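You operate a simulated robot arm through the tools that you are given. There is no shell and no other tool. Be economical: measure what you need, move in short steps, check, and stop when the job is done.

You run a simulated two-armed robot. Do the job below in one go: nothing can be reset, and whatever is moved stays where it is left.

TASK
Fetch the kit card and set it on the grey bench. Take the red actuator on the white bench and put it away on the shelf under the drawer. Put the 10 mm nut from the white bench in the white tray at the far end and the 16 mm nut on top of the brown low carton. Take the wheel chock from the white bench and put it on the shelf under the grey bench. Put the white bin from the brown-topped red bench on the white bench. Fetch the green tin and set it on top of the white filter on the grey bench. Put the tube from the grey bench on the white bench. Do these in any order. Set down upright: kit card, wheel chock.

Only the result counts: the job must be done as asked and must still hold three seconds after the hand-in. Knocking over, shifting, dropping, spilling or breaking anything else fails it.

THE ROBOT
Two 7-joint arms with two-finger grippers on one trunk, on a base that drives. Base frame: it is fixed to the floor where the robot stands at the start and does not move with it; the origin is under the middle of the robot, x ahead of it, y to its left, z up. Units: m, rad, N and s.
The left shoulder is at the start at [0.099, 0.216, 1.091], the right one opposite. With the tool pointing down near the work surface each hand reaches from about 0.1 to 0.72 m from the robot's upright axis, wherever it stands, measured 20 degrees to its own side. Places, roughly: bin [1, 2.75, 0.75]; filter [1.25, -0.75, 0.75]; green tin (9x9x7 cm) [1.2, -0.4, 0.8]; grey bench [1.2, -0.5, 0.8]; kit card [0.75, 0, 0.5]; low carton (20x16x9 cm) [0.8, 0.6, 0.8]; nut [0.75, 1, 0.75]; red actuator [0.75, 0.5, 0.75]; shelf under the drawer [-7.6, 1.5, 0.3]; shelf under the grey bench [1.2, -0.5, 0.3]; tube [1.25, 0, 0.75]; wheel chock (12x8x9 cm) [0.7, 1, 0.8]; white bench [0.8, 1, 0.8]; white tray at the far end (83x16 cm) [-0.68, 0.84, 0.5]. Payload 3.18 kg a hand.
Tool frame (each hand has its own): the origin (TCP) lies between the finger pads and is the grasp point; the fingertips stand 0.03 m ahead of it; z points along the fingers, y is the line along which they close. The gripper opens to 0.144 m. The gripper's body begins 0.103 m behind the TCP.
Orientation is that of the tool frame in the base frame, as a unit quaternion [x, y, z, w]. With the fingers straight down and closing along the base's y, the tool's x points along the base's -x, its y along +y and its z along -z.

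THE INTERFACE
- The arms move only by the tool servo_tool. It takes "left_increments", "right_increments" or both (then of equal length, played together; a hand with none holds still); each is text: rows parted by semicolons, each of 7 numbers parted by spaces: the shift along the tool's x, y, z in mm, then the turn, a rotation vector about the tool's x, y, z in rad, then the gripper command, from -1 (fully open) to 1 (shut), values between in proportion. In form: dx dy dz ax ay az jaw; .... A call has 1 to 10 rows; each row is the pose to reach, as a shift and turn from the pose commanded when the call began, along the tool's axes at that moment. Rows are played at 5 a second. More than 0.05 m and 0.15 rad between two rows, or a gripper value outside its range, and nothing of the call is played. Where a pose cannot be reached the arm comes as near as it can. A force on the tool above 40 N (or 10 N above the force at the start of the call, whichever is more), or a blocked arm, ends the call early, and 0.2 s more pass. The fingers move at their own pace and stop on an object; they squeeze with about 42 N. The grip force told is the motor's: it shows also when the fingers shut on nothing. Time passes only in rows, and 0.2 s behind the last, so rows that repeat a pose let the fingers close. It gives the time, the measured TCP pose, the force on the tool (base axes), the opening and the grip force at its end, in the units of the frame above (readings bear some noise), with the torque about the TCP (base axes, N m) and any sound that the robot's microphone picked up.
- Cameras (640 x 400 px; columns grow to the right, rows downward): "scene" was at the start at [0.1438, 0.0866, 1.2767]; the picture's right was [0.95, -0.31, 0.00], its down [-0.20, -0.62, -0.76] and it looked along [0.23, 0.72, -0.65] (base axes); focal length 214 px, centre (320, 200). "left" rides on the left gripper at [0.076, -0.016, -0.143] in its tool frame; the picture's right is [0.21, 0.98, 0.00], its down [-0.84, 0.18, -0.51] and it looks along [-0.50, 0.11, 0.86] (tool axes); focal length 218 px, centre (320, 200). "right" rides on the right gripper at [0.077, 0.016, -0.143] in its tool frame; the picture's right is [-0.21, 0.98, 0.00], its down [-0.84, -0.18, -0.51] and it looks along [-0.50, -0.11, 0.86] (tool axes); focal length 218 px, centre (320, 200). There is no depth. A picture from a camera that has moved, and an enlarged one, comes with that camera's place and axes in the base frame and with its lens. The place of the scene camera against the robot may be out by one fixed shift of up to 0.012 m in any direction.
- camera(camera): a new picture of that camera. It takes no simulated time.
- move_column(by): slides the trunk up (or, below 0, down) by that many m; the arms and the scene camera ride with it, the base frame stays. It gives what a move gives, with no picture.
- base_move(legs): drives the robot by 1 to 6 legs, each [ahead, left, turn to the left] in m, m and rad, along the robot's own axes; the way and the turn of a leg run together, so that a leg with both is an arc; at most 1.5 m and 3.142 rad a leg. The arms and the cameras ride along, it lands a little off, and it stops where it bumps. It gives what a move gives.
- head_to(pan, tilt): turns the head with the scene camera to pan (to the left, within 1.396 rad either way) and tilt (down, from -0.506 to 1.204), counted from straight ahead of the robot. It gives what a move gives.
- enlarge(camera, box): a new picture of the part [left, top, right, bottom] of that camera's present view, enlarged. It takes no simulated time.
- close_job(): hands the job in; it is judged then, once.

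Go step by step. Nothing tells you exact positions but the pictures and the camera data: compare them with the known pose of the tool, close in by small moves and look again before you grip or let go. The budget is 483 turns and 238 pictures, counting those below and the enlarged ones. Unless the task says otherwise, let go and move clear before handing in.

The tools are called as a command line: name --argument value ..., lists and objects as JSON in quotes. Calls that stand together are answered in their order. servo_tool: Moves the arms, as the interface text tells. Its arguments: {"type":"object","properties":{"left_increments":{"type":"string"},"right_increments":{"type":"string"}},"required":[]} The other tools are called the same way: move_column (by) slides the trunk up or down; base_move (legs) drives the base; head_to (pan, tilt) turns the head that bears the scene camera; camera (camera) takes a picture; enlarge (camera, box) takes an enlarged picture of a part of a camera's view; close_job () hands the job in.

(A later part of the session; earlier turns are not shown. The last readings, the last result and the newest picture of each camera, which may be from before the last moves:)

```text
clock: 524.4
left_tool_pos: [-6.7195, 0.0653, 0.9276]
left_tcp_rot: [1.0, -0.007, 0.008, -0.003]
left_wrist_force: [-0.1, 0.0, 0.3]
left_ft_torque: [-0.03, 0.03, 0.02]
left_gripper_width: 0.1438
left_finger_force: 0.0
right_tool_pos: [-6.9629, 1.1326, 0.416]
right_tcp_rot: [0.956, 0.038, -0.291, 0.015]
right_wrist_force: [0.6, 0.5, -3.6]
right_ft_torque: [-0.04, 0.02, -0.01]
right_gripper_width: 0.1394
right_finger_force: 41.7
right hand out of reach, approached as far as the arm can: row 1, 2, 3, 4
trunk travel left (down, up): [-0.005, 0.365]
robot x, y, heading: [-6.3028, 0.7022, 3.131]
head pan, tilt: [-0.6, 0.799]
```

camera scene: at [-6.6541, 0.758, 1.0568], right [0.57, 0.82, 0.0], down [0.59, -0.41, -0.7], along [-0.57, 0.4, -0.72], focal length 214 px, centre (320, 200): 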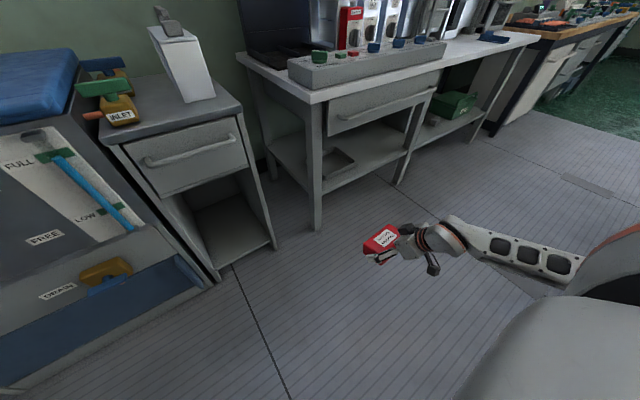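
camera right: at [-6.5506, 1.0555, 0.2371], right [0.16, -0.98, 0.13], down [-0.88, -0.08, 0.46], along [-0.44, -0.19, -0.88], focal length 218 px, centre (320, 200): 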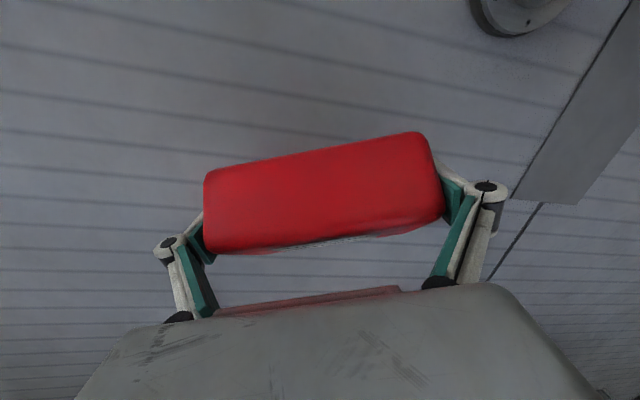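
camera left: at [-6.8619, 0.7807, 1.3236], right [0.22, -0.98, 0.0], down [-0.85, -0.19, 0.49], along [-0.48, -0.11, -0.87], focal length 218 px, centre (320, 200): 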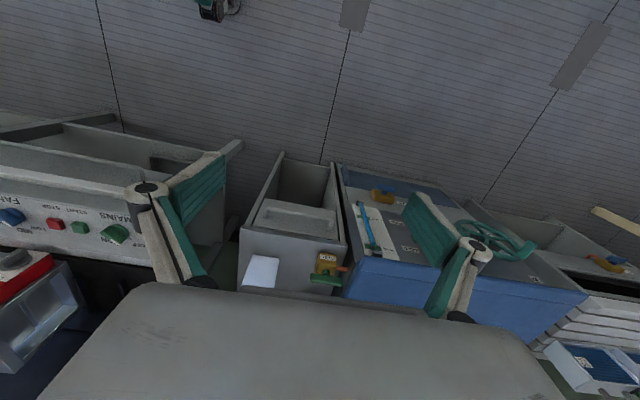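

servo_tool --right_increments "-10 0 0 0 -0.1 0 1;-20 0 10 0 -0.2 0 1;-30 0 20 0 -0.25 0 1;-30 0 20 0 -0.25 0 1"

camera --camera "scene"

```text
clock: 525.4
left_tool_pos: [-6.7208, 0.0649, 0.9265]
left_tcp_rot: [1.0, -0.007, 0.009, -0.003]
left_wrist_force: [-0.9, 0.1, 0.0]
left_ft_torque: [0.0, 0.05, -0.01]
left_gripper_width: 0.1442
left_finger_force: 0.1
right_tool_pos: [-6.9692, 1.1528, 0.3927]
right_tcp_rot: [0.912, 0.038, -0.408, 0.024]
right_wrist_force: [0.3, -0.3, -2.0]
right_ft_torque: [0.02, 0.03, -0.01]
right_gripper_width: 0.1393
right_finger_force: 42.2
right hand out of reach, approached as far as the arm can: row 1, 2, 3, 4
trunk travel left (down, up): [-0.005, 0.365]
robot x, y, heading: [-6.3027, 0.6999, 3.133]
head pan, tilt: [-0.6, 0.799]
```

```text
146 pictures are left
camera scene: at [-6.6554, 0.759, 1.0561], right [0.57, 0.82, 0.0], down [0.59, -0.41, -0.7], along [-0.57, 0.4, -0.72], focal length 214 px, centre (320, 200)
```

scene: 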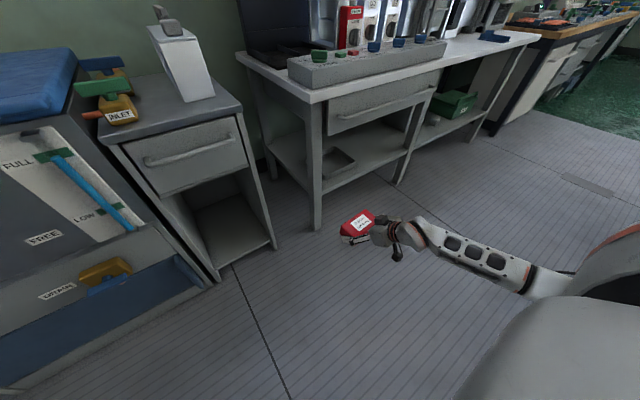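

Now a good pose: z 0.39, pitched 0.84. I'll level the actuator (pitch 0.70) and line up in front of the shelf.

servo_tool --right_increments "0 0 0 0 0.07 0 1;0 0 0 0 0.14 0 1;0 0 0 0 0.14 0 1"

base_move --legs '[[0.15, -0.49, 0]]'

camera --camera "scene"

camera --camera "right"

```text
clock: 526.2
left_tool_pos: [-6.7199, 0.0641, 0.9265]
left_tcp_rot: [1.0, -0.007, 0.01, -0.002]
left_wrist_force: [0.0, -0.5, -1.2]
left_ft_torque: [-0.02, 0.02, -0.01]
left_gripper_width: 0.1441
left_finger_force: 0.0
right_tool_pos: [-6.9696, 1.1545, 0.3934]
right_tcp_rot: [0.939, 0.039, -0.343, 0.016]
right_wrist_force: [0.4, -0.1, -2.4]
right_ft_torque: [0.03, -0.04, 0.01]
right_gripper_width: 0.1395
right_finger_force: 42.1
right hand out of reach, approached as far as the arm can: row 1
trunk travel left (down, up): [-0.005, 0.365]
robot x, y, heading: [-6.3015, 0.7065, 3.137]
head pan, tilt: [-0.6, 0.799]
```

```text
clock: 531.0
left_tool_pos: [-6.8648, 0.555, 0.9271]
left_tcp_rot: [1.0, -0.003, 0.009, -0.002]
left_wrist_force: [0.6, 0.4, -0.1]
left_ft_torque: [-0.02, -0.01, 0.0]
left_gripper_width: 0.144
left_finger_force: 0.0
right_tool_pos: [-7.121, 1.6426, 0.3937]
right_tcp_rot: [0.938, 0.041, -0.345, 0.018]
right_wrist_force: [0.5, -0.6, -2.2]
right_ft_torque: [0.0, -0.02, -0.01]
right_gripper_width: 0.1396
right_finger_force: 42.0
trunk travel left (down, up): [-0.005, 0.365]
robot x, y, heading: [-6.4473, 1.1965, 3.137]
head pan, tilt: [-0.6, 0.799]
```

```text
145 pictures are left
camera scene: at [-6.804, 1.2494, 1.0559], right [0.57, 0.82, 0.0], down [0.59, -0.41, -0.7], along [-0.57, 0.4, -0.72], focal length 214 px, centre (320, 200)
```

scene: 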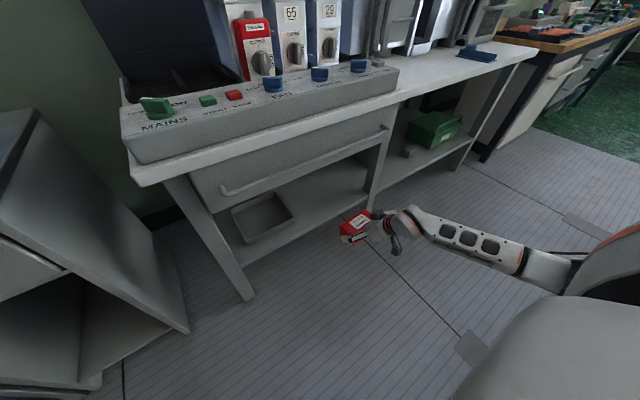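

```text
144 pictures are left
camera right: at [-6.9695, 1.6399, 0.4537], right [-0.07, -0.99, 0.14], down [-0.33, 0.16, 0.93], along [-0.94, 0.02, -0.34], focal length 218 px, centre (320, 200)
```

right: 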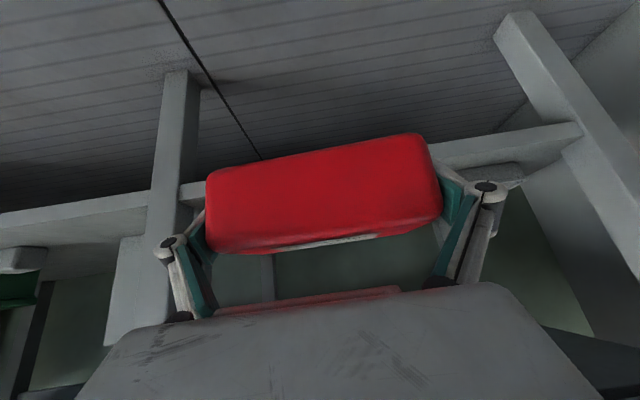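

enlarge --camera "scene" --box '[200, 140, 440, 290]'

```text
2.67 times, centred on (320, 215) of scene
camera zoom: at [-6.804, 1.2494, 1.0559], right [0.57, 0.82, 0.0], down [0.59, -0.41, -0.7], along [-0.57, 0.4, -0.72], focal length 572 px, centre (320, 160)
```

zoom: 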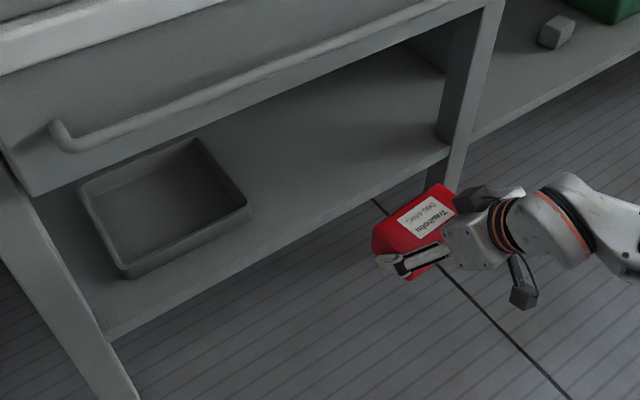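

Shelf top ≈0.29. Lower slightly, then drive in 0.235 m.

servo_tool --right_increments "15 0 17 0 0 0 1;26 0 30 0 0 0 1;26 0 30 0 0 0 1"

base_move --legs '[[0, -0.025, 0], [0.15, 0, 0]]'

camera --camera "scene"

camera --camera "right"

```text
clock: 531.8
left_tool_pos: [-6.8651, 0.5545, 0.9267]
left_tcp_rot: [1.0, -0.004, 0.009, -0.003]
left_wrist_force: [0.8, -0.4, -0.4]
left_ft_torque: [-0.04, -0.01, -0.02]
left_gripper_width: 0.1441
left_finger_force: 0.1
right_tool_pos: [-7.1212, 1.6425, 0.3558]
right_tcp_rot: [0.938, 0.041, -0.344, 0.018]
right_wrist_force: [0.7, -0.2, -2.8]
right_ft_torque: [-0.03, 0.0, 0.01]
right_gripper_width: 0.1395
right_finger_force: 41.8
trunk travel left (down, up): [-0.005, 0.365]
robot x, y, heading: [-6.4513, 1.1948, 3.135]
head pan, tilt: [-0.6, 0.799]
```

```text
clock: 533.7
left_tool_pos: [-7.0146, 0.5801, 0.9256]
left_tcp_rot: [1.0, -0.003, 0.009, -0.002]
left_wrist_force: [0.3, -0.4, 0.1]
left_ft_torque: [0.01, -0.01, -0.01]
left_gripper_width: 0.1442
left_finger_force: 0.1
right_tool_pos: [-7.2729, 1.6674, 0.3546]
right_tcp_rot: [0.938, 0.041, -0.344, 0.018]
right_wrist_force: [-0.8, -0.3, -2.8]
right_ft_torque: [-0.01, 0.03, 0.02]
right_gripper_width: 0.1394
right_finger_force: 42.1
trunk travel left (down, up): [-0.005, 0.365]
robot x, y, heading: [-6.6007, 1.2246, 3.137]
head pan, tilt: [-0.6, 0.799]
```

```text
142 pictures are left
camera scene: at [-6.9547, 1.2748, 1.0558], right [0.57, 0.82, 0.0], down [0.59, -0.41, -0.7], along [-0.57, 0.4, -0.72], focal length 214 px, centre (320, 200)
```

scene: 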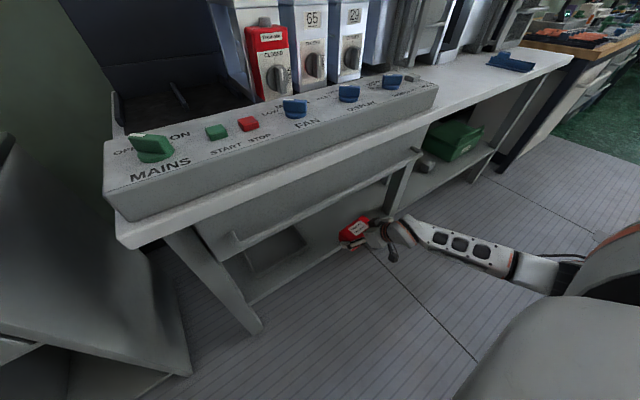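

```text
141 pictures are left
camera right: at [-7.1203, 1.6654, 0.414], right [-0.07, -0.99, 0.14], down [-0.33, 0.16, 0.93], along [-0.94, 0.02, -0.34], focal length 218 px, centre (320, 200)
```

right: 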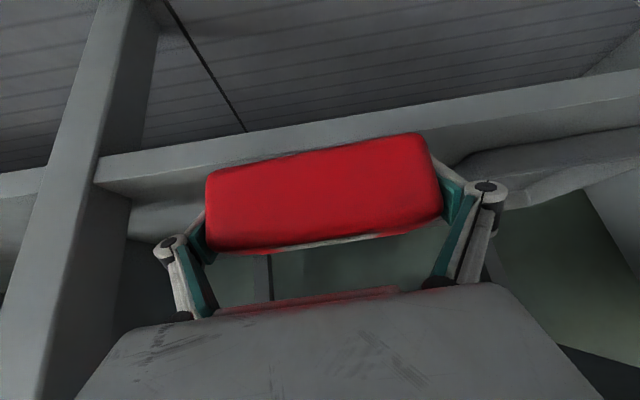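

base_move --legs '[[0.105, 0, 0]]'

camera --camera "scene"

camera --camera "right"

```text
clock: 534.9
left_tool_pos: [-7.1171, 0.5795, 0.9261]
left_tcp_rot: [1.0, -0.003, 0.01, -0.003]
left_wrist_force: [0.0, 0.4, 0.5]
left_ft_torque: [-0.01, -0.02, 0.01]
left_gripper_width: 0.144
left_finger_force: 0.1
right_tool_pos: [-7.3747, 1.668, 0.3541]
right_tcp_rot: [0.938, 0.043, -0.344, 0.019]
right_wrist_force: [-0.4, -0.4, -3.3]
right_ft_torque: [-0.01, 0.03, 0.0]
right_gripper_width: 0.1391
right_finger_force: 42.0
trunk travel left (down, up): [-0.005, 0.365]
robot x, y, heading: [-6.7083, 1.2215, 3.141]
head pan, tilt: [-0.6, 0.799]
```

```text
140 pictures are left
camera scene: at [-7.0575, 1.2744, 1.0558], right [0.57, 0.82, 0.0], down [0.59, -0.41, -0.7], along [-0.57, 0.39, -0.72], focal length 214 px, centre (320, 200)
```

scene: 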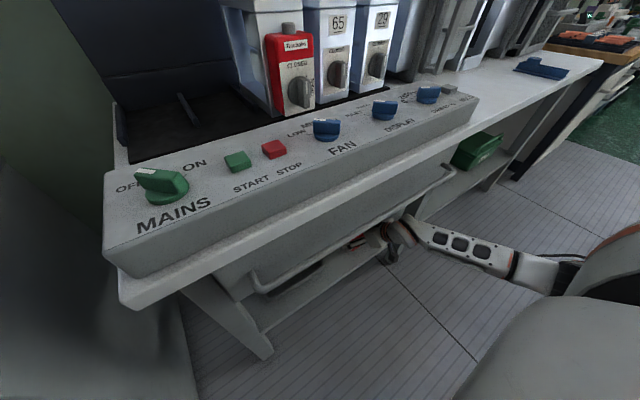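

```text
139 pictures are left
camera right: at [-7.2237, 1.6646, 0.4138], right [-0.07, -0.99, 0.14], down [-0.33, 0.16, 0.93], along [-0.94, 0.02, -0.34], focal length 218 px, centre (320, 200)
```

right: 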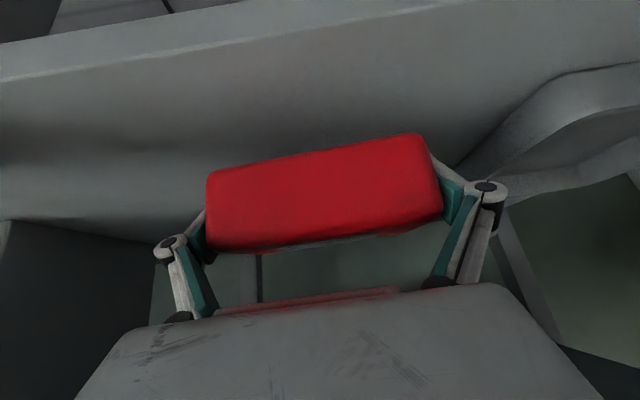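

servo_tool --right_increments "6.5 0 7.6 0 0 0 1;13 0 15 0 0 0 1;17 0 20 0 0 0 1;20 0 23 0 0 0 1;22 0 26 0 0 0 1;25 0 29 0 0 0 1"

camera --camera "right"

```text
clock: 536.3
left_tool_pos: [-7.1144, 0.5791, 0.927]
left_tcp_rot: [1.0, -0.002, 0.009, -0.003]
left_wrist_force: [0.7, 1.0, 0.3]
left_ft_torque: [-0.02, 0.01, 0.01]
left_gripper_width: 0.1441
left_finger_force: 0.0
right_tool_pos: [-7.3774, 1.6662, 0.3209]
right_tcp_rot: [0.936, 0.044, -0.348, 0.017]
right_wrist_force: [1.9, 1.3, 15.8]
right_ft_torque: [1.27, 0.76, -0.12]
right_gripper_width: 0.1397
right_finger_force: 42.2
trunk travel left (down, up): [-0.005, 0.365]
robot x, y, heading: [-6.7033, 1.221, 3.14]
head pan, tilt: [-0.6, 0.799]
```

```text
138 pictures are left
camera right: at [-7.2255, 1.6649, 0.3788], right [-0.07, -0.99, 0.14], down [-0.32, 0.15, 0.93], along [-0.94, 0.02, -0.33], focal length 218 px, centre (320, 200)
```

right: 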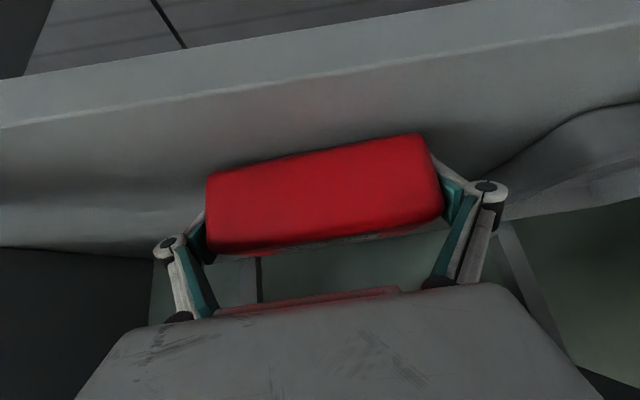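

Touching the shelf. Release and wait.

servo_tool --right_increments "1 0 1 0 0 0 0;1 0 1 0 0 0 -1;1 0 1 0 0 0 -1;1 0 1 0 0 0 -1"

camera --camera "right"

```text
clock: 537.3
left_tool_pos: [-7.1144, 0.5784, 0.927]
left_tcp_rot: [1.0, -0.004, 0.009, -0.003]
left_wrist_force: [0.8, -0.4, 0.1]
left_ft_torque: [0.02, 0.04, 0.0]
left_gripper_width: 0.1439
left_finger_force: 0.0
right_tool_pos: [-7.3765, 1.6655, 0.315]
right_tcp_rot: [0.937, 0.042, -0.345, 0.018]
right_wrist_force: [-5.9, 0.4, 10.9]
right_ft_torque: [0.81, 0.15, 0.42]
right_gripper_width: 0.1445
right_finger_force: 0.1
trunk travel left (down, up): [-0.005, 0.365]
robot x, y, heading: [-6.7053, 1.2216, 3.141]
head pan, tilt: [-0.6, 0.799]
```

```text
137 pictures are left
camera right: at [-7.2238, 1.6639, 0.3746], right [-0.07, -0.99, 0.14], down [-0.33, 0.15, 0.93], along [-0.94, 0.02, -0.34], focal length 218 px, centre (320, 200)
```

right: 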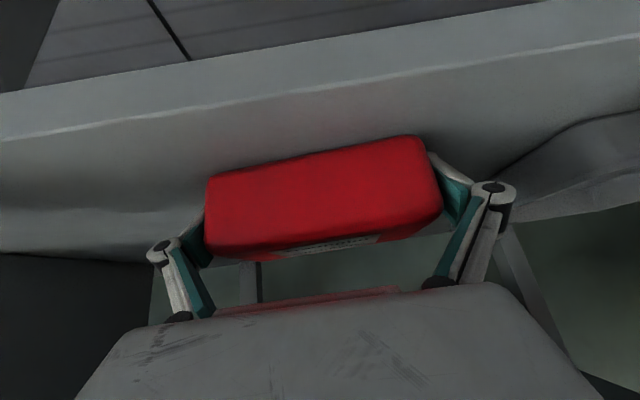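

servo_tool --right_increments "-3 0 -4 0 0 0 -1;-3 0 -14 0 0 0 -1;-3 0 -30 0 0 0 -1;-3 0 -50 0 0 0 -1"

camera --camera "right"

```text
clock: 538.3
left_tool_pos: [-7.1152, 0.5811, 0.9269]
left_tcp_rot: [1.0, -0.003, 0.01, -0.003]
left_wrist_force: [-0.5, -0.2, 0.4]
left_ft_torque: [0.03, -0.01, -0.01]
left_gripper_width: 0.144
left_finger_force: 0.1
right_tool_pos: [-7.3446, 1.6693, 0.3543]
right_tcp_rot: [0.938, 0.043, -0.344, 0.021]
right_wrist_force: [0.1, 0.5, -0.2]
right_ft_torque: [0.02, -0.02, 0.0]
right_gripper_width: 0.1441
right_finger_force: 0.2
trunk travel left (down, up): [-0.005, 0.365]
robot x, y, heading: [-6.7023, 1.2239, 3.144]
head pan, tilt: [-0.6, 0.799]
```

```text
136 pictures are left
camera right: at [-7.1927, 1.6683, 0.4138], right [-0.07, -0.99, 0.14], down [-0.33, 0.16, 0.93], along [-0.94, 0.02, -0.34], focal length 218 px, centre (320, 200)
```

right: 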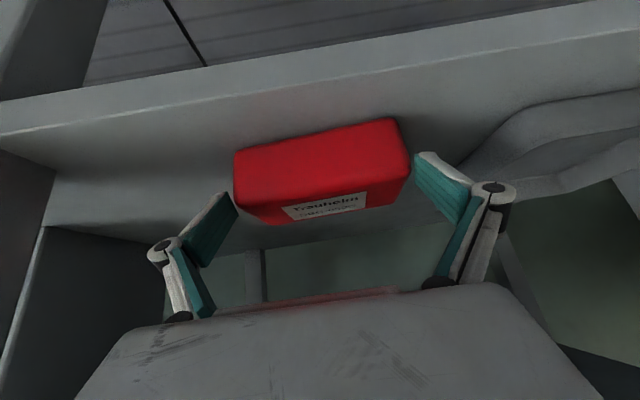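

The actuator rests on the shelf, free of the fingers. Back out and raise the arm to a neutral pose.

base_move --legs '[[-0.25, 0, 0]]'

servo_tool --right_increments "-19 0 -41 0 0.087 0 -1;-38 0 -83 0 0.175 0 -1;-56 0 -124 0 0.262 0 -1;-75 0 -165 0 0.35 0 -1;-94 0 -207 0 0.437 0 -1;-113 0 -248 0 0.525 0 -1;-131 0 -290 0 0.61 0 -1;-150 0 -331 0 0.7 0 -1;-150 0 -331 0 0.7 0 -1"

camera --camera "scene"

```text
clock: 540.1
left_tool_pos: [-6.8632, 0.577, 0.9269]
left_tcp_rot: [1.0, 0.0, 0.009, -0.003]
left_wrist_force: [0.2, -0.1, 0.6]
left_ft_torque: [-0.04, 0.0, 0.0]
left_gripper_width: 0.1438
left_finger_force: 0.0
right_tool_pos: [-7.0984, 1.6673, 0.3553]
right_tcp_rot: [0.938, 0.044, -0.344, 0.02]
right_wrist_force: [-0.9, 0.0, 0.0]
right_ft_torque: [0.02, 0.01, -0.01]
right_gripper_width: 0.144
right_finger_force: 0.0
trunk travel left (down, up): [-0.005, 0.365]
robot x, y, heading: [-6.4553, 1.2231, -3.138]
head pan, tilt: [-0.6, 0.799]
```

```text
clock: 542.1
left_tool_pos: [-6.8599, 0.5772, 0.9286]
left_tcp_rot: [1.0, 0.001, 0.006, -0.003]
left_wrist_force: [1.3, -0.2, 1.0]
left_ft_torque: [0.02, 0.22, 0.03]
left_gripper_width: 0.1441
left_finger_force: 0.0
right_tool_pos: [-6.907, 1.6544, 0.5947]
right_tcp_rot: [0.999, 0.048, -0.003, 0.004]
right_wrist_force: [0.5, 0.4, 1.6]
right_ft_torque: [0.07, 0.11, 0.02]
right_gripper_width: 0.1441
right_finger_force: 0.1
right hand out of reach, approached as far as the arm can: row 7, 8, 9
trunk travel left (down, up): [-0.005, 0.365]
robot x, y, heading: [-6.4542, 1.2159, -3.135]
head pan, tilt: [-0.6, 0.799]
```

```text
135 pictures are left
camera scene: at [-6.8051, 1.2728, 1.0577], right [0.56, 0.83, 0.0], down [0.59, -0.4, -0.7], along [-0.58, 0.39, -0.71], focal length 214 px, centre (320, 200)
```

scene: 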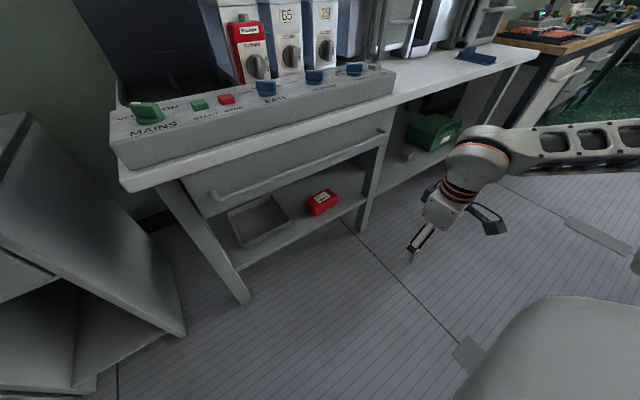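

Actuator is in place. Raise the trunk and head back to the white bench area.

move_column --by 0.18

camera --camera "scene"

```text
clock: 544.1
left_tool_pos: [-6.8652, 0.5787, 1.1063]
left_tcp_rot: [1.0, 0.0, 0.01, -0.002]
left_wrist_force: [-0.5, 0.0, 0.5]
left_ft_torque: [0.02, -0.04, -0.03]
left_gripper_width: 0.1441
left_finger_force: 0.1
right_tool_pos: [-6.9096, 1.6562, 0.7713]
right_tcp_rot: [0.999, 0.049, 0.0, 0.004]
right_wrist_force: [0.1, -0.2, 0.7]
right_ft_torque: [0.01, -0.01, -0.01]
right_gripper_width: 0.1442
right_finger_force: 0.1
trunk travel left (down, up): [-0.185, 0.185]
robot x, y, heading: [-6.4523, 1.2198, -3.14]
head pan, tilt: [-0.6, 0.799]
```

```text
134 pictures are left
camera scene: at [-6.6318, 1.273, 1.2799], right [0.56, 0.83, 0.0], down [0.59, -0.4, -0.7], along [-0.58, 0.39, -0.72], focal length 214 px, centre (320, 200)
```

scene: 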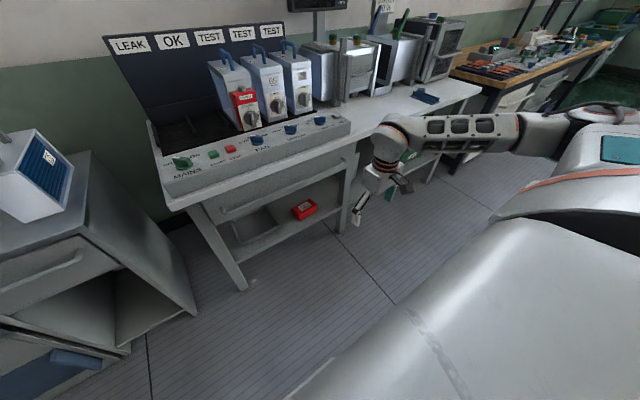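

servo_tool --right_increments "0 25 -35 0 0 0.012 -1;0 50 -70 0 0 0.024 -1;0 75 -105 0 0 0.037 -1;0 100 -140 0 0 0.05 -1;0 125 -175 0 0 0.06 -1;0 150 -210 0 0 0.073 -1;0 175 -245 0 0 0.086 -1;0 200 -280 0 0 0.098 -1"

base_move --legs '[[0, 0.48, 0], [-1.1, 0, 0], [-1.0, 0, 0]]'

```text
clock: 545.9
left_tool_pos: [-6.8623, 0.5772, 1.1065]
left_tcp_rot: [1.0, 0.0, 0.008, -0.003]
left_wrist_force: [0.2, -0.1, -1.6]
left_ft_torque: [0.02, 0.01, 0.0]
left_gripper_width: 0.1438
left_finger_force: 0.0
right_tool_pos: [-6.8882, 1.4614, 1.0532]
right_tcp_rot: [1.0, 0.0, -0.001, 0.004]
right_wrist_force: [0.5, -0.2, 0.4]
right_ft_torque: [0.01, 0.01, -0.02]
right_gripper_width: 0.1441
right_finger_force: 0.0
trunk travel left (down, up): [-0.185, 0.185]
robot x, y, heading: [-6.4535, 1.2222, -3.14]
head pan, tilt: [-0.6, 0.799]
```

```text
clock: 560.6
left_tool_pos: [-4.7557, 0.137, 1.1059]
left_tcp_rot: [1.0, 0.016, 0.009, -0.003]
left_wrist_force: [-0.1, 0.5, -0.3]
left_ft_torque: [-0.02, 0.03, -0.01]
left_gripper_width: 0.1441
left_finger_force: 0.1
right_tool_pos: [-4.8088, 1.0201, 1.0517]
right_tcp_rot: [1.0, 0.017, -0.001, 0.005]
right_wrist_force: [1.9, -0.3, 0.3]
right_ft_torque: [-0.02, 0.03, 0.02]
right_gripper_width: 0.1441
right_finger_force: 0.1
trunk travel left (down, up): [-0.185, 0.185]
robot x, y, heading: [-4.3662, 0.7967, -3.106]
head pan, tilt: [-0.6, 0.799]
```

base_move --legs '[[0, 0, -0.035], [0, -1.4, 0], [0, -1.4, 0], [0, -1.2, 0], [-1.17, 0, 0]]'

```text
clock: 601.1
left_tool_pos: [-3.5361, 4.076, 1.106]
left_tcp_rot: [1.0, -0.027, 0.01, -0.003]
left_wrist_force: [0.0, 0.7, 0.6]
left_ft_torque: [0.0, 0.01, -0.02]
left_gripper_width: 0.1438
left_finger_force: 0.1
right_tool_pos: [-3.5153, 4.9599, 1.0514]
right_tcp_rot: [1.0, -0.026, -0.001, 0.004]
right_wrist_force: [0.0, -0.5, 0.6]
right_ft_torque: [-0.01, 0.02, 0.0]
right_gripper_width: 0.144
right_finger_force: 0.0
trunk travel left (down, up): [-0.185, 0.185]
robot x, y, heading: [-3.0941, 4.6981, 3.092]
head pan, tilt: [-0.6, 0.799]
```

base_move --legs '[[0.1, 0, 0.05], [0, 1.5, 0], [0, 1.5, 0], [0, 0.55, 0], [-0.75, 0, 0]]'

```text
clock: 636.6
left_tool_pos: [-2.9021, 0.4984, 1.1071]
left_tcp_rot: [1.0, -0.014, 0.009, -0.002]
left_wrist_force: [0.3, -0.2, 0.5]
left_ft_torque: [0.01, -0.02, -0.01]
left_gripper_width: 0.1441
left_finger_force: 0.1
right_tool_pos: [-2.9018, 1.3842, 1.0514]
right_tcp_rot: [1.0, -0.013, -0.001, 0.004]
right_wrist_force: [0.2, 0.1, 0.4]
right_ft_torque: [0.0, 0.0, -0.02]
right_gripper_width: 0.1441
right_finger_force: 0.1
trunk travel left (down, up): [-0.185, 0.185]
robot x, y, heading: [-2.4737, 1.1331, 3.117]
head pan, tilt: [-0.6, 0.799]
```

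base_move --legs '[[0, 0, 0.025], [0, 1.5, 0], [-1.5, 0, 0], [-0.8, 0, 0], [0, 0, 3.13], [0, 1.5, 0]]'

head_to --pan 0.2 --tilt 0.7

camera --camera "scene"

camera --camera "right"

```text
clock: 681.4
left_tool_pos: [0.3061, 1.7731, 1.1065]
left_tcp_rot: [0.023, 1.0, -0.003, -0.01]
left_wrist_force: [0.4, -0.7, -0.2]
left_ft_torque: [0.01, 0.01, -0.01]
left_gripper_width: 0.1441
left_finger_force: 0.0
right_tool_pos: [0.2914, 0.8876, 1.0516]
right_tcp_rot: [0.023, 1.0, 0.003, 0.001]
right_wrist_force: [0.3, -0.5, 0.2]
right_ft_torque: [-0.01, 0.0, -0.05]
right_gripper_width: 0.144
right_finger_force: 0.0
trunk travel left (down, up): [-0.185, 0.185]
robot x, y, heading: [-0.1298, 1.1473, -0.04]
head pan, tilt: [-0.6, 0.799]
```

```text
clock: 682.5
left_tool_pos: [0.3072, 1.7717, 1.1057]
left_tcp_rot: [0.023, 1.0, -0.002, -0.01]
left_wrist_force: [-0.3, -0.4, -1.1]
left_ft_torque: [0.01, -0.01, -0.01]
left_gripper_width: 0.1444
left_finger_force: 0.0
right_tool_pos: [0.2917, 0.8873, 1.0512]
right_tcp_rot: [0.022, 1.0, 0.004, 0.0]
right_wrist_force: [0.1, -0.1, -0.9]
right_ft_torque: [0.02, 0.02, 0.0]
right_gripper_width: 0.144
right_finger_force: 0.1
trunk travel left (down, up): [-0.185, 0.185]
robot x, y, heading: [-0.127, 1.1469, -0.044]
head pan, tilt: [0.201, 0.7]
```

```text
133 pictures are left
camera scene: at [0.0613, 1.1623, 1.2884], right [0.16, -0.99, 0.0], down [-0.64, -0.1, -0.76], along [0.76, 0.12, -0.64], focal length 214 px, centre (320, 200)
```

scene: 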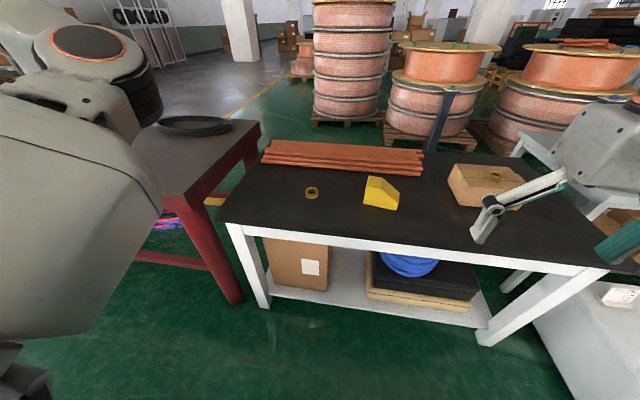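

```text
132 pictures are left
camera right: at [0.2161, 0.9067, 1.1938], right [0.25, 0.97, 0.01], down [0.83, -0.22, 0.51], along [0.49, -0.12, -0.86], focal length 218 px, centre (320, 200)
```

right: 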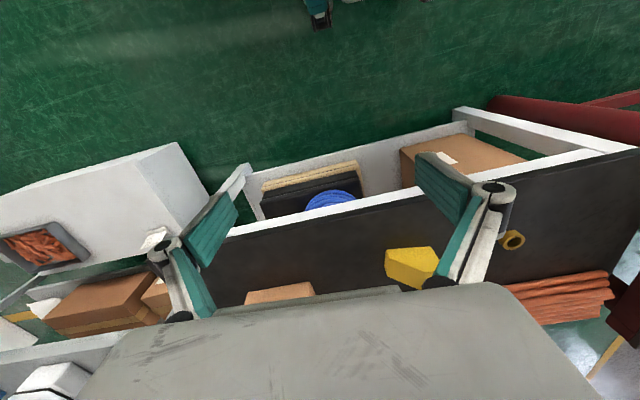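

enlarge --camera "scene" --box '[340, 165, 420, 215]'

```text
8.00 times, centred on (380, 190) of scene
camera zoom: at [0.0613, 1.1623, 1.2884], right [0.16, -0.99, 0.0], down [-0.64, -0.1, -0.76], along [0.76, 0.12, -0.64], focal length 1716 px, centre (-160, 280)
```

zoom: 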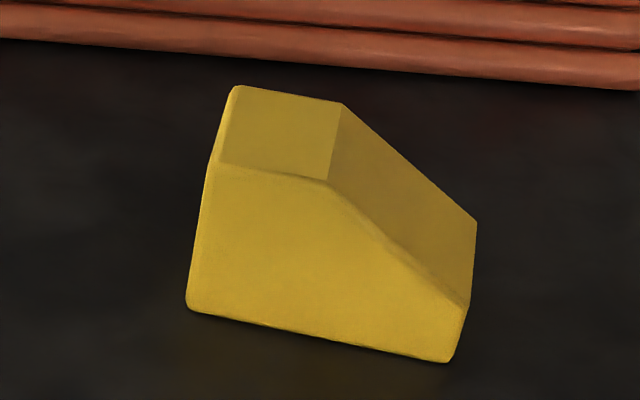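

The chock's profile is clear: 12 cm base roughly along y, tall end at +y, 8 cm thick. I'll approach with the robot turned toward +y so the right hand can grip its 8 cm thickness with a pitched hand.

base_move --legs '[[0.276, -0.442, 0], [0, 0, 1.244]]'

camera --camera "right"

```text
clock: 690.1
left_tool_pos: [-0.3246, 1.2955, 1.1062]
left_tcp_rot: [-0.565, 0.825, -0.007, -0.007]
left_wrist_force: [-0.5, 0.4, -0.7]
left_ft_torque: [0.03, -0.03, 0.02]
left_gripper_width: 0.144
left_finger_force: 0.1
right_tool_pos: [0.5094, 1.0006, 1.0515]
right_tcp_rot: [-0.565, 0.825, 0.004, -0.002]
right_wrist_force: [0.2, 0.7, 0.4]
right_ft_torque: [0.0, -0.03, -0.02]
right_gripper_width: 0.144
right_finger_force: 0.0
trunk travel left (down, up): [-0.185, 0.185]
robot x, y, heading: [0.1277, 0.6836, 1.206]
head pan, tilt: [0.201, 0.7]
```

```text
130 pictures are left
camera right: at [0.4679, 0.9352, 1.1939], right [-0.84, 0.55, 0.01], down [0.47, 0.72, 0.51], along [0.27, 0.43, -0.86], focal length 218 px, centre (320, 200)
```

right: 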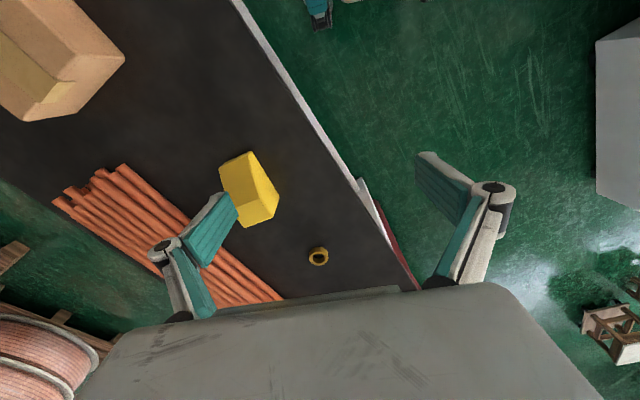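

servo_tool --right_increments "-21 -31 20 -0.014 -0.125 -0.035 -1;-42 -63 40 -0.027 -0.249 -0.07 -1;-63 -94 60 -0.041 -0.374 -0.105 -1;-83 -125 80 -0.055 -0.498 -0.139 -0.7;-104 -157 100 -0.068 -0.62 -0.174 -0.53;-125 -188 120 -0.082 -0.747 -0.209 -0.53;-125 -188 120 -0.082 -0.747 -0.209 -0.53"

camera --camera "right"

head_to --pan -0.8 --tilt 0.7

camera --camera "scene"

```text
clock: 691.7
left_tool_pos: [-0.3232, 1.296, 1.1067]
left_tcp_rot: [-0.567, 0.824, -0.008, -0.006]
left_wrist_force: [-0.5, 0.2, 0.8]
left_ft_torque: [-0.02, -0.01, 0.01]
left_gripper_width: 0.1442
left_finger_force: 0.1
right_tool_pos: [0.7301, 1.0497, 0.9308]
right_tcp_rot: [-0.606, 0.705, 0.242, 0.277]
right_wrist_force: [1.0, 0.2, -0.2]
right_ft_torque: [-0.01, 0.01, 0.02]
right_gripper_width: 0.1099
right_finger_force: 0.0
trunk travel left (down, up): [-0.185, 0.185]
robot x, y, heading: [0.131, 0.6822, 1.207]
head pan, tilt: [0.201, 0.7]
```

```text
129 pictures are left
camera right: at [0.6913, 0.9009, 0.9832], right [-0.94, 0.29, 0.15], down [0.22, 0.24, 0.95], along [0.24, 0.93, -0.29], focal length 218 px, centre (320, 200)
```

right: 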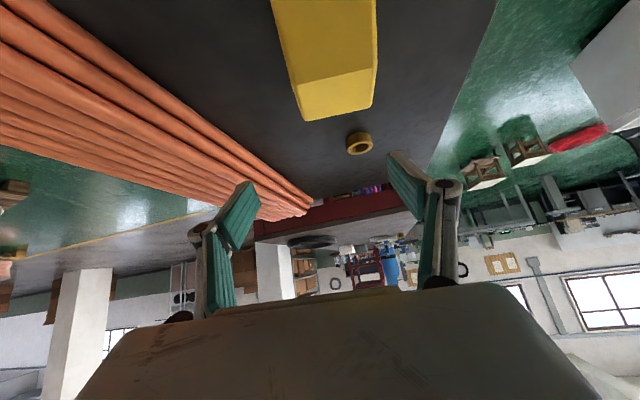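

```text
clock: 693.0
left_tool_pos: [-0.3241, 1.2959, 1.107]
left_tcp_rot: [-0.565, 0.825, -0.007, -0.007]
left_wrist_force: [0.5, 0.1, -0.6]
left_ft_torque: [-0.02, 0.01, -0.01]
left_gripper_width: 0.144
left_finger_force: 0.1
right_tool_pos: [0.7295, 1.0501, 0.9319]
right_tcp_rot: [-0.606, 0.705, 0.243, 0.277]
right_wrist_force: [-0.8, 0.1, 0.7]
right_ft_torque: [0.01, -0.02, -0.01]
right_gripper_width: 0.1101
right_finger_force: 0.0
trunk travel left (down, up): [-0.185, 0.185]
robot x, y, heading: [0.1294, 0.6812, 1.206]
head pan, tilt: [-0.799, 0.7]
```

```text
128 pictures are left
camera scene: at [0.246, 0.824, 1.2884], right [0.4, -0.92, 0.0], down [-0.59, -0.25, -0.76], along [0.7, 0.3, -0.64], focal length 214 px, centre (320, 200)
```

scene: 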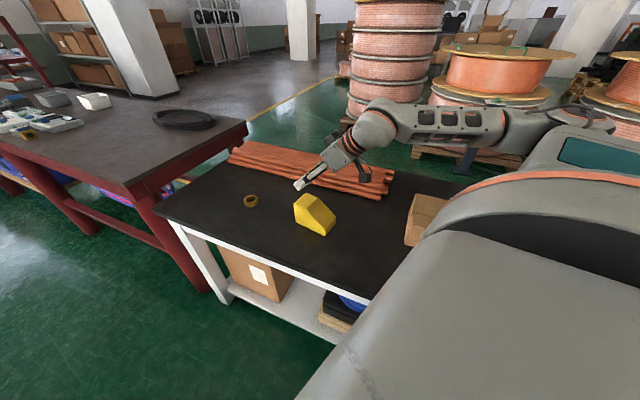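

The chock's tall end is at about (0.708, 1.109), top z ≈0.82–0.84; I need a 3 cm shift. Adjusting at hover height.

servo_tool --right_increments "6 31 36 0 0 0 -0.53;6 31 36 0 0 0 -0.53"

camera --camera "right"

enlarge --camera "scene" --box '[260, 150, 380, 250]'

```text
clock: 693.6
left_tool_pos: [-0.3246, 1.2951, 1.1062]
left_tcp_rot: [-0.565, 0.825, -0.008, -0.006]
left_wrist_force: [1.2, 0.5, -0.1]
left_ft_torque: [0.06, 0.0, -0.04]
left_gripper_width: 0.1439
left_finger_force: 0.2
right_tool_pos: [0.7008, 1.0751, 0.9015]
right_tcp_rot: [-0.605, 0.705, 0.244, 0.277]
right_wrist_force: [-1.0, -0.3, -0.2]
right_ft_torque: [-0.02, 0.0, -0.04]
right_gripper_width: 0.1103
right_finger_force: 0.0
trunk travel left (down, up): [-0.185, 0.185]
robot x, y, heading: [0.13, 0.6812, 1.208]
head pan, tilt: [-0.799, 0.7]
```

```text
127 pictures are left
camera right: at [0.6632, 0.9264, 0.9525], right [-0.94, 0.3, 0.15], down [0.22, 0.24, 0.95], along [0.24, 0.93, -0.29], focal length 218 px, centre (320, 200)
```

right: 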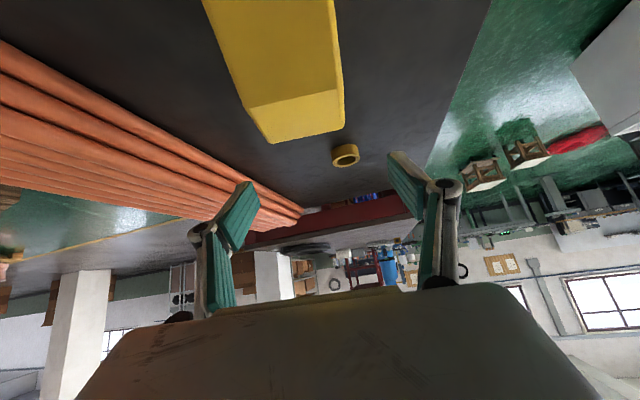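

```text
4.00 times, centred on (320, 200) of scene
camera zoom: at [0.2459, 0.8228, 1.2888], right [0.39, -0.92, 0.0], down [-0.59, -0.25, -0.77], along [0.7, 0.3, -0.64], focal length 858 px, centre (320, 200)
```

zoom: 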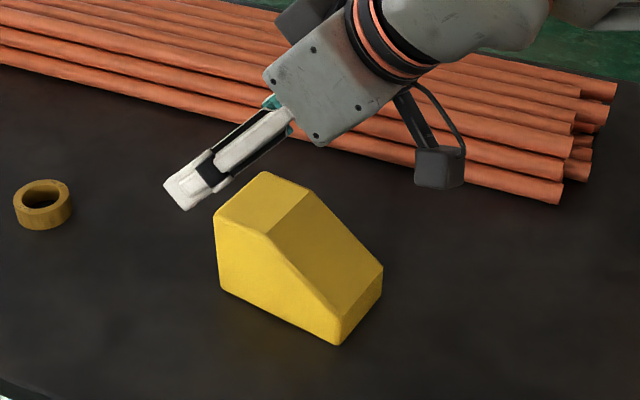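

servo_tool --right_increments "21 0 14 0 0 0 -0.53;42 0 29 0 0 0 -0.53;64 0 43 0 0 0 -0.53;64 0 43 0 0 0 -0.53"

camera --camera "right"

enlarge --camera "scene" --box '[260, 150, 380, 250]'

```text
clock: 694.6
left_tool_pos: [-0.3246, 1.2954, 1.1086]
left_tcp_rot: [-0.567, 0.824, -0.008, -0.005]
left_wrist_force: [-0.5, 0.3, 0.4]
left_ft_torque: [0.03, 0.0, -0.01]
left_gripper_width: 0.1441
left_finger_force: 0.1
right_tool_pos: [0.6983, 1.0602, 0.8264]
right_tcp_rot: [-0.605, 0.706, 0.243, 0.277]
right_wrist_force: [-0.4, 0.3, -0.3]
right_ft_torque: [0.01, 0.01, -0.01]
right_gripper_width: 0.1102
right_finger_force: 0.0
trunk travel left (down, up): [-0.185, 0.185]
robot x, y, heading: [0.1244, 0.6837, 1.206]
head pan, tilt: [-0.799, 0.7]
```

```text
125 pictures are left
camera right: at [0.6598, 0.91, 0.8775], right [-0.94, 0.3, 0.15], down [0.22, 0.24, 0.95], along [0.24, 0.93, -0.29], focal length 218 px, centre (320, 200)
```

right: 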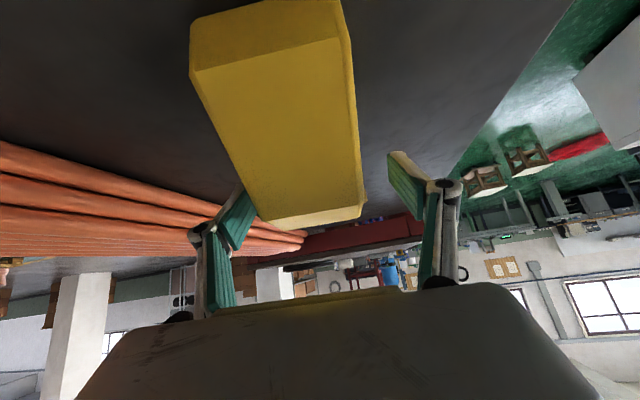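

```text
4.00 times, centred on (320, 200) of scene
camera zoom: at [0.2459, 0.8239, 1.2885], right [0.4, -0.92, 0.0], down [-0.59, -0.25, -0.77], along [0.7, 0.3, -0.64], focal length 858 px, centre (320, 200)
```

zoom: 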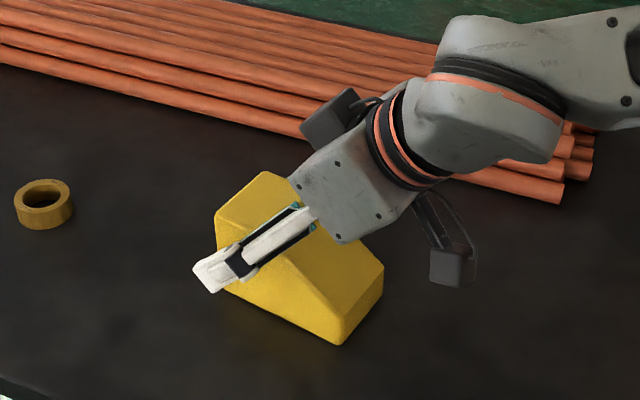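

Straddling the chock; shift 8 mm toward it, lower to z 0.80 and close.

servo_tool --right_increments "0 -8 0 0 0 0 -0.53;18 -8 19 0 0 0 -0.53;18 -8 19 0 0 0 -0.53;18 -8 19 0 0 0 0.2;18 -8 19 0 0 0 1;18 -8 19 0 0 0 1"

camera --camera "right"

enlarge --camera "scene" --box '[260, 150, 380, 250]'

```text
clock: 696.0
left_tool_pos: [-0.3255, 1.2958, 1.1071]
left_tcp_rot: [-0.565, 0.825, -0.008, -0.006]
left_wrist_force: [-0.5, -0.2, 0.1]
left_ft_torque: [-0.01, -0.05, -0.02]
left_gripper_width: 0.1438
left_finger_force: 0.1
right_tool_pos: [0.7065, 1.0593, 0.8006]
right_tcp_rot: [-0.605, 0.706, 0.243, 0.277]
right_wrist_force: [-0.8, -0.7, 4.4]
right_ft_torque: [0.21, -0.09, -0.06]
right_gripper_width: 0.0693
right_finger_force: 41.6
trunk travel left (down, up): [-0.185, 0.185]
robot x, y, heading: [0.1306, 0.6859, 1.205]
head pan, tilt: [-0.799, 0.7]
```

```text
123 pictures are left
camera right: at [0.668, 0.9094, 0.8511], right [-0.94, 0.3, 0.15], down [0.22, 0.24, 0.95], along [0.24, 0.93, -0.29], focal length 218 px, centre (320, 200)
```

right: 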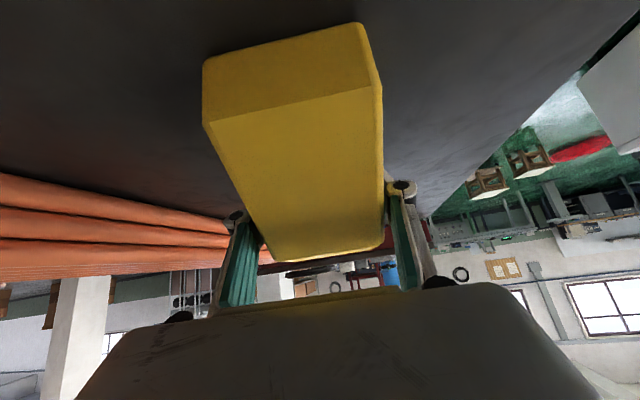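

```text
4.00 times, centred on (320, 200) of scene
camera zoom: at [0.2457, 0.8237, 1.2885], right [0.4, -0.92, 0.0], down [-0.59, -0.25, -0.77], along [0.7, 0.3, -0.64], focal length 858 px, centre (320, 200)
```

zoom: 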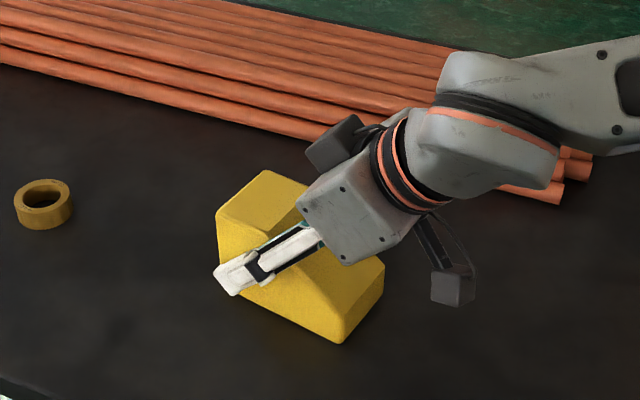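

Gripped (69 mm). Lift.

servo_tool --right_increments "-26 0 -27 0 0 0 1;-52 0 -55 0 0 0 1;-78 0 -82 0 0 0 1;-103 0 -109 0 0 0 1"

camera --camera "right"

camera --camera "scene"

```text
clock: 697.0
left_tool_pos: [-0.3233, 1.2952, 1.1071]
left_tcp_rot: [-0.565, 0.825, -0.008, -0.006]
left_wrist_force: [-1.0, -0.7, 0.1]
left_ft_torque: [0.0, -0.03, -0.01]
left_gripper_width: 0.1439
left_finger_force: 0.0
right_tool_pos: [0.7075, 1.058, 0.9491]
right_tcp_rot: [-0.605, 0.706, 0.243, 0.277]
right_wrist_force: [0.1, -0.4, -3.1]
right_ft_torque: [0.07, -0.01, 0.0]
right_gripper_width: 0.0695
right_finger_force: 41.7
trunk travel left (down, up): [-0.185, 0.185]
robot x, y, heading: [0.1264, 0.6852, 1.209]
head pan, tilt: [-0.799, 0.7]
```

```text
121 pictures are left
camera right: at [0.6692, 0.9087, 1.001], right [-0.94, 0.3, 0.15], down [0.23, 0.24, 0.94], along [0.24, 0.93, -0.29], focal length 218 px, centre (320, 200)
```

right: 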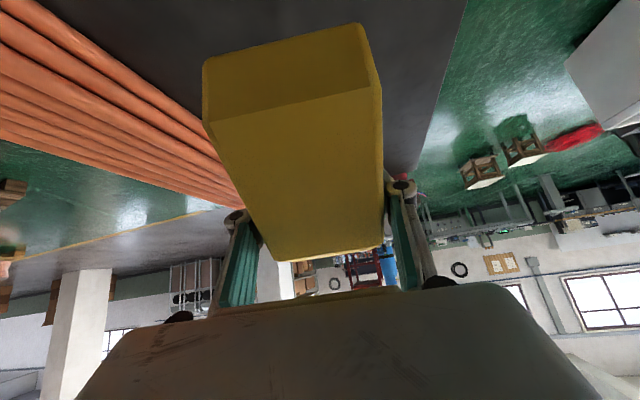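

```text
120 pictures are left
camera scene: at [0.2461, 0.824, 1.2884], right [0.4, -0.92, 0.0], down [-0.59, -0.25, -0.76], along [0.7, 0.3, -0.64], focal length 214 px, centre (320, 200)
```

scene: 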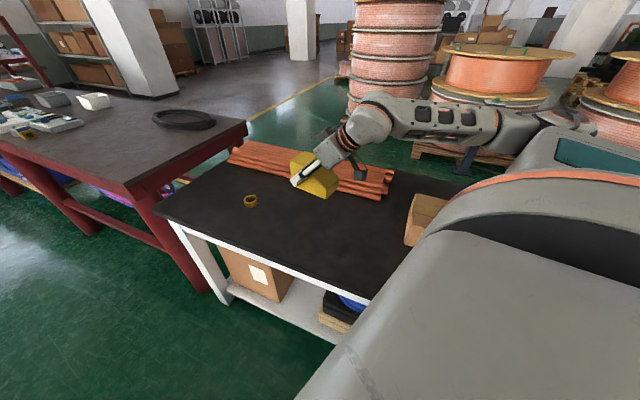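

Chock is held. While here I'll test whether the left arm can be brought into a useful forward posture.

servo_tool --left_increments "-40 0 0 0 0 0 -1;-80 0 0 0 0 0 -1;-120 0 0 0 0 0 -1;-160 0 0 0 0 0 -1;-200 0 0 0 0 0 -1;-200 -40 0 0 0 0 -1;-200 -80 0 0 0 0 -1;-200 -120 0 0 0 0 -1;-200 -160 0 0 0 0 -1;-200 -200 0 0 0 0 -1" --right_increments "-5 0 -6 0 0 0 1;-10 0 -12 0 0 0 1;-15 0 -18 0 0 0 1;-20 0 -24 0 0 0 1;-27 0 -30 0 0 0 1;-34 0 -36 0 0 0 1;-40 0 -43 0 0 0 1;-40 0 -43 0 0 0 1;-40 0 -43 0 0 0 1;-40 0 -43 0 0 0 1"

```text
clock: 699.2
left_tool_pos: [-0.1635, 1.408, 1.0831]
left_tcp_rot: [-0.637, 0.771, -0.028, -0.009]
left_wrist_force: [-0.3, 0.3, 0.2]
left_ft_torque: [-0.03, -0.03, -0.01]
left_gripper_width: 0.1443
left_finger_force: 0.0
right_tool_pos: [0.7058, 1.0578, 1.0037]
right_tcp_rot: [-0.606, 0.705, 0.243, 0.275]
right_wrist_force: [0.0, 0.6, -2.9]
right_ft_torque: [0.07, -0.03, -0.01]
right_gripper_width: 0.0697
right_finger_force: 41.5
trunk travel left (down, up): [-0.185, 0.185]
robot x, y, heading: [0.1285, 0.6844, 1.206]
head pan, tilt: [-0.799, 0.7]
stopped in row 10 (left hand): the arm was blocked; the commanded pose is now the measured one
```

head_to --pan 0.5 --tilt 0.3

camera --camera "scene"

```text
clock: 700.7
left_tool_pos: [-0.1623, 1.4089, 1.0844]
left_tcp_rot: [-0.636, 0.771, -0.028, -0.007]
left_wrist_force: [0.3, -0.4, -0.4]
left_ft_torque: [0.01, 0.0, -0.02]
left_gripper_width: 0.1441
left_finger_force: 0.1
right_tool_pos: [0.7077, 1.0576, 1.0061]
right_tcp_rot: [-0.606, 0.705, 0.243, 0.276]
right_wrist_force: [0.7, 0.0, -3.0]
right_ft_torque: [0.07, -0.02, 0.0]
right_gripper_width: 0.0693
right_finger_force: 41.9
trunk travel left (down, up): [-0.185, 0.185]
robot x, y, heading: [0.1256, 0.6825, 1.203]
head pan, tilt: [0.499, 0.3]
```

```text
119 pictures are left
camera scene: at [0.1554, 0.8831, 1.3245], right [0.99, 0.13, 0.0], down [0.04, -0.29, -0.96], along [-0.13, 0.95, -0.3], focal length 214 px, centre (320, 200)
```

scene: 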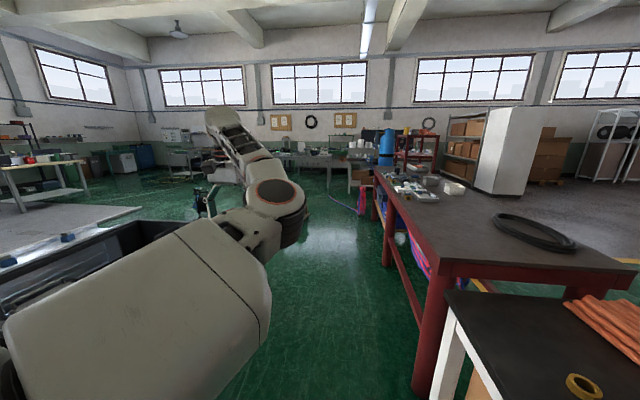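

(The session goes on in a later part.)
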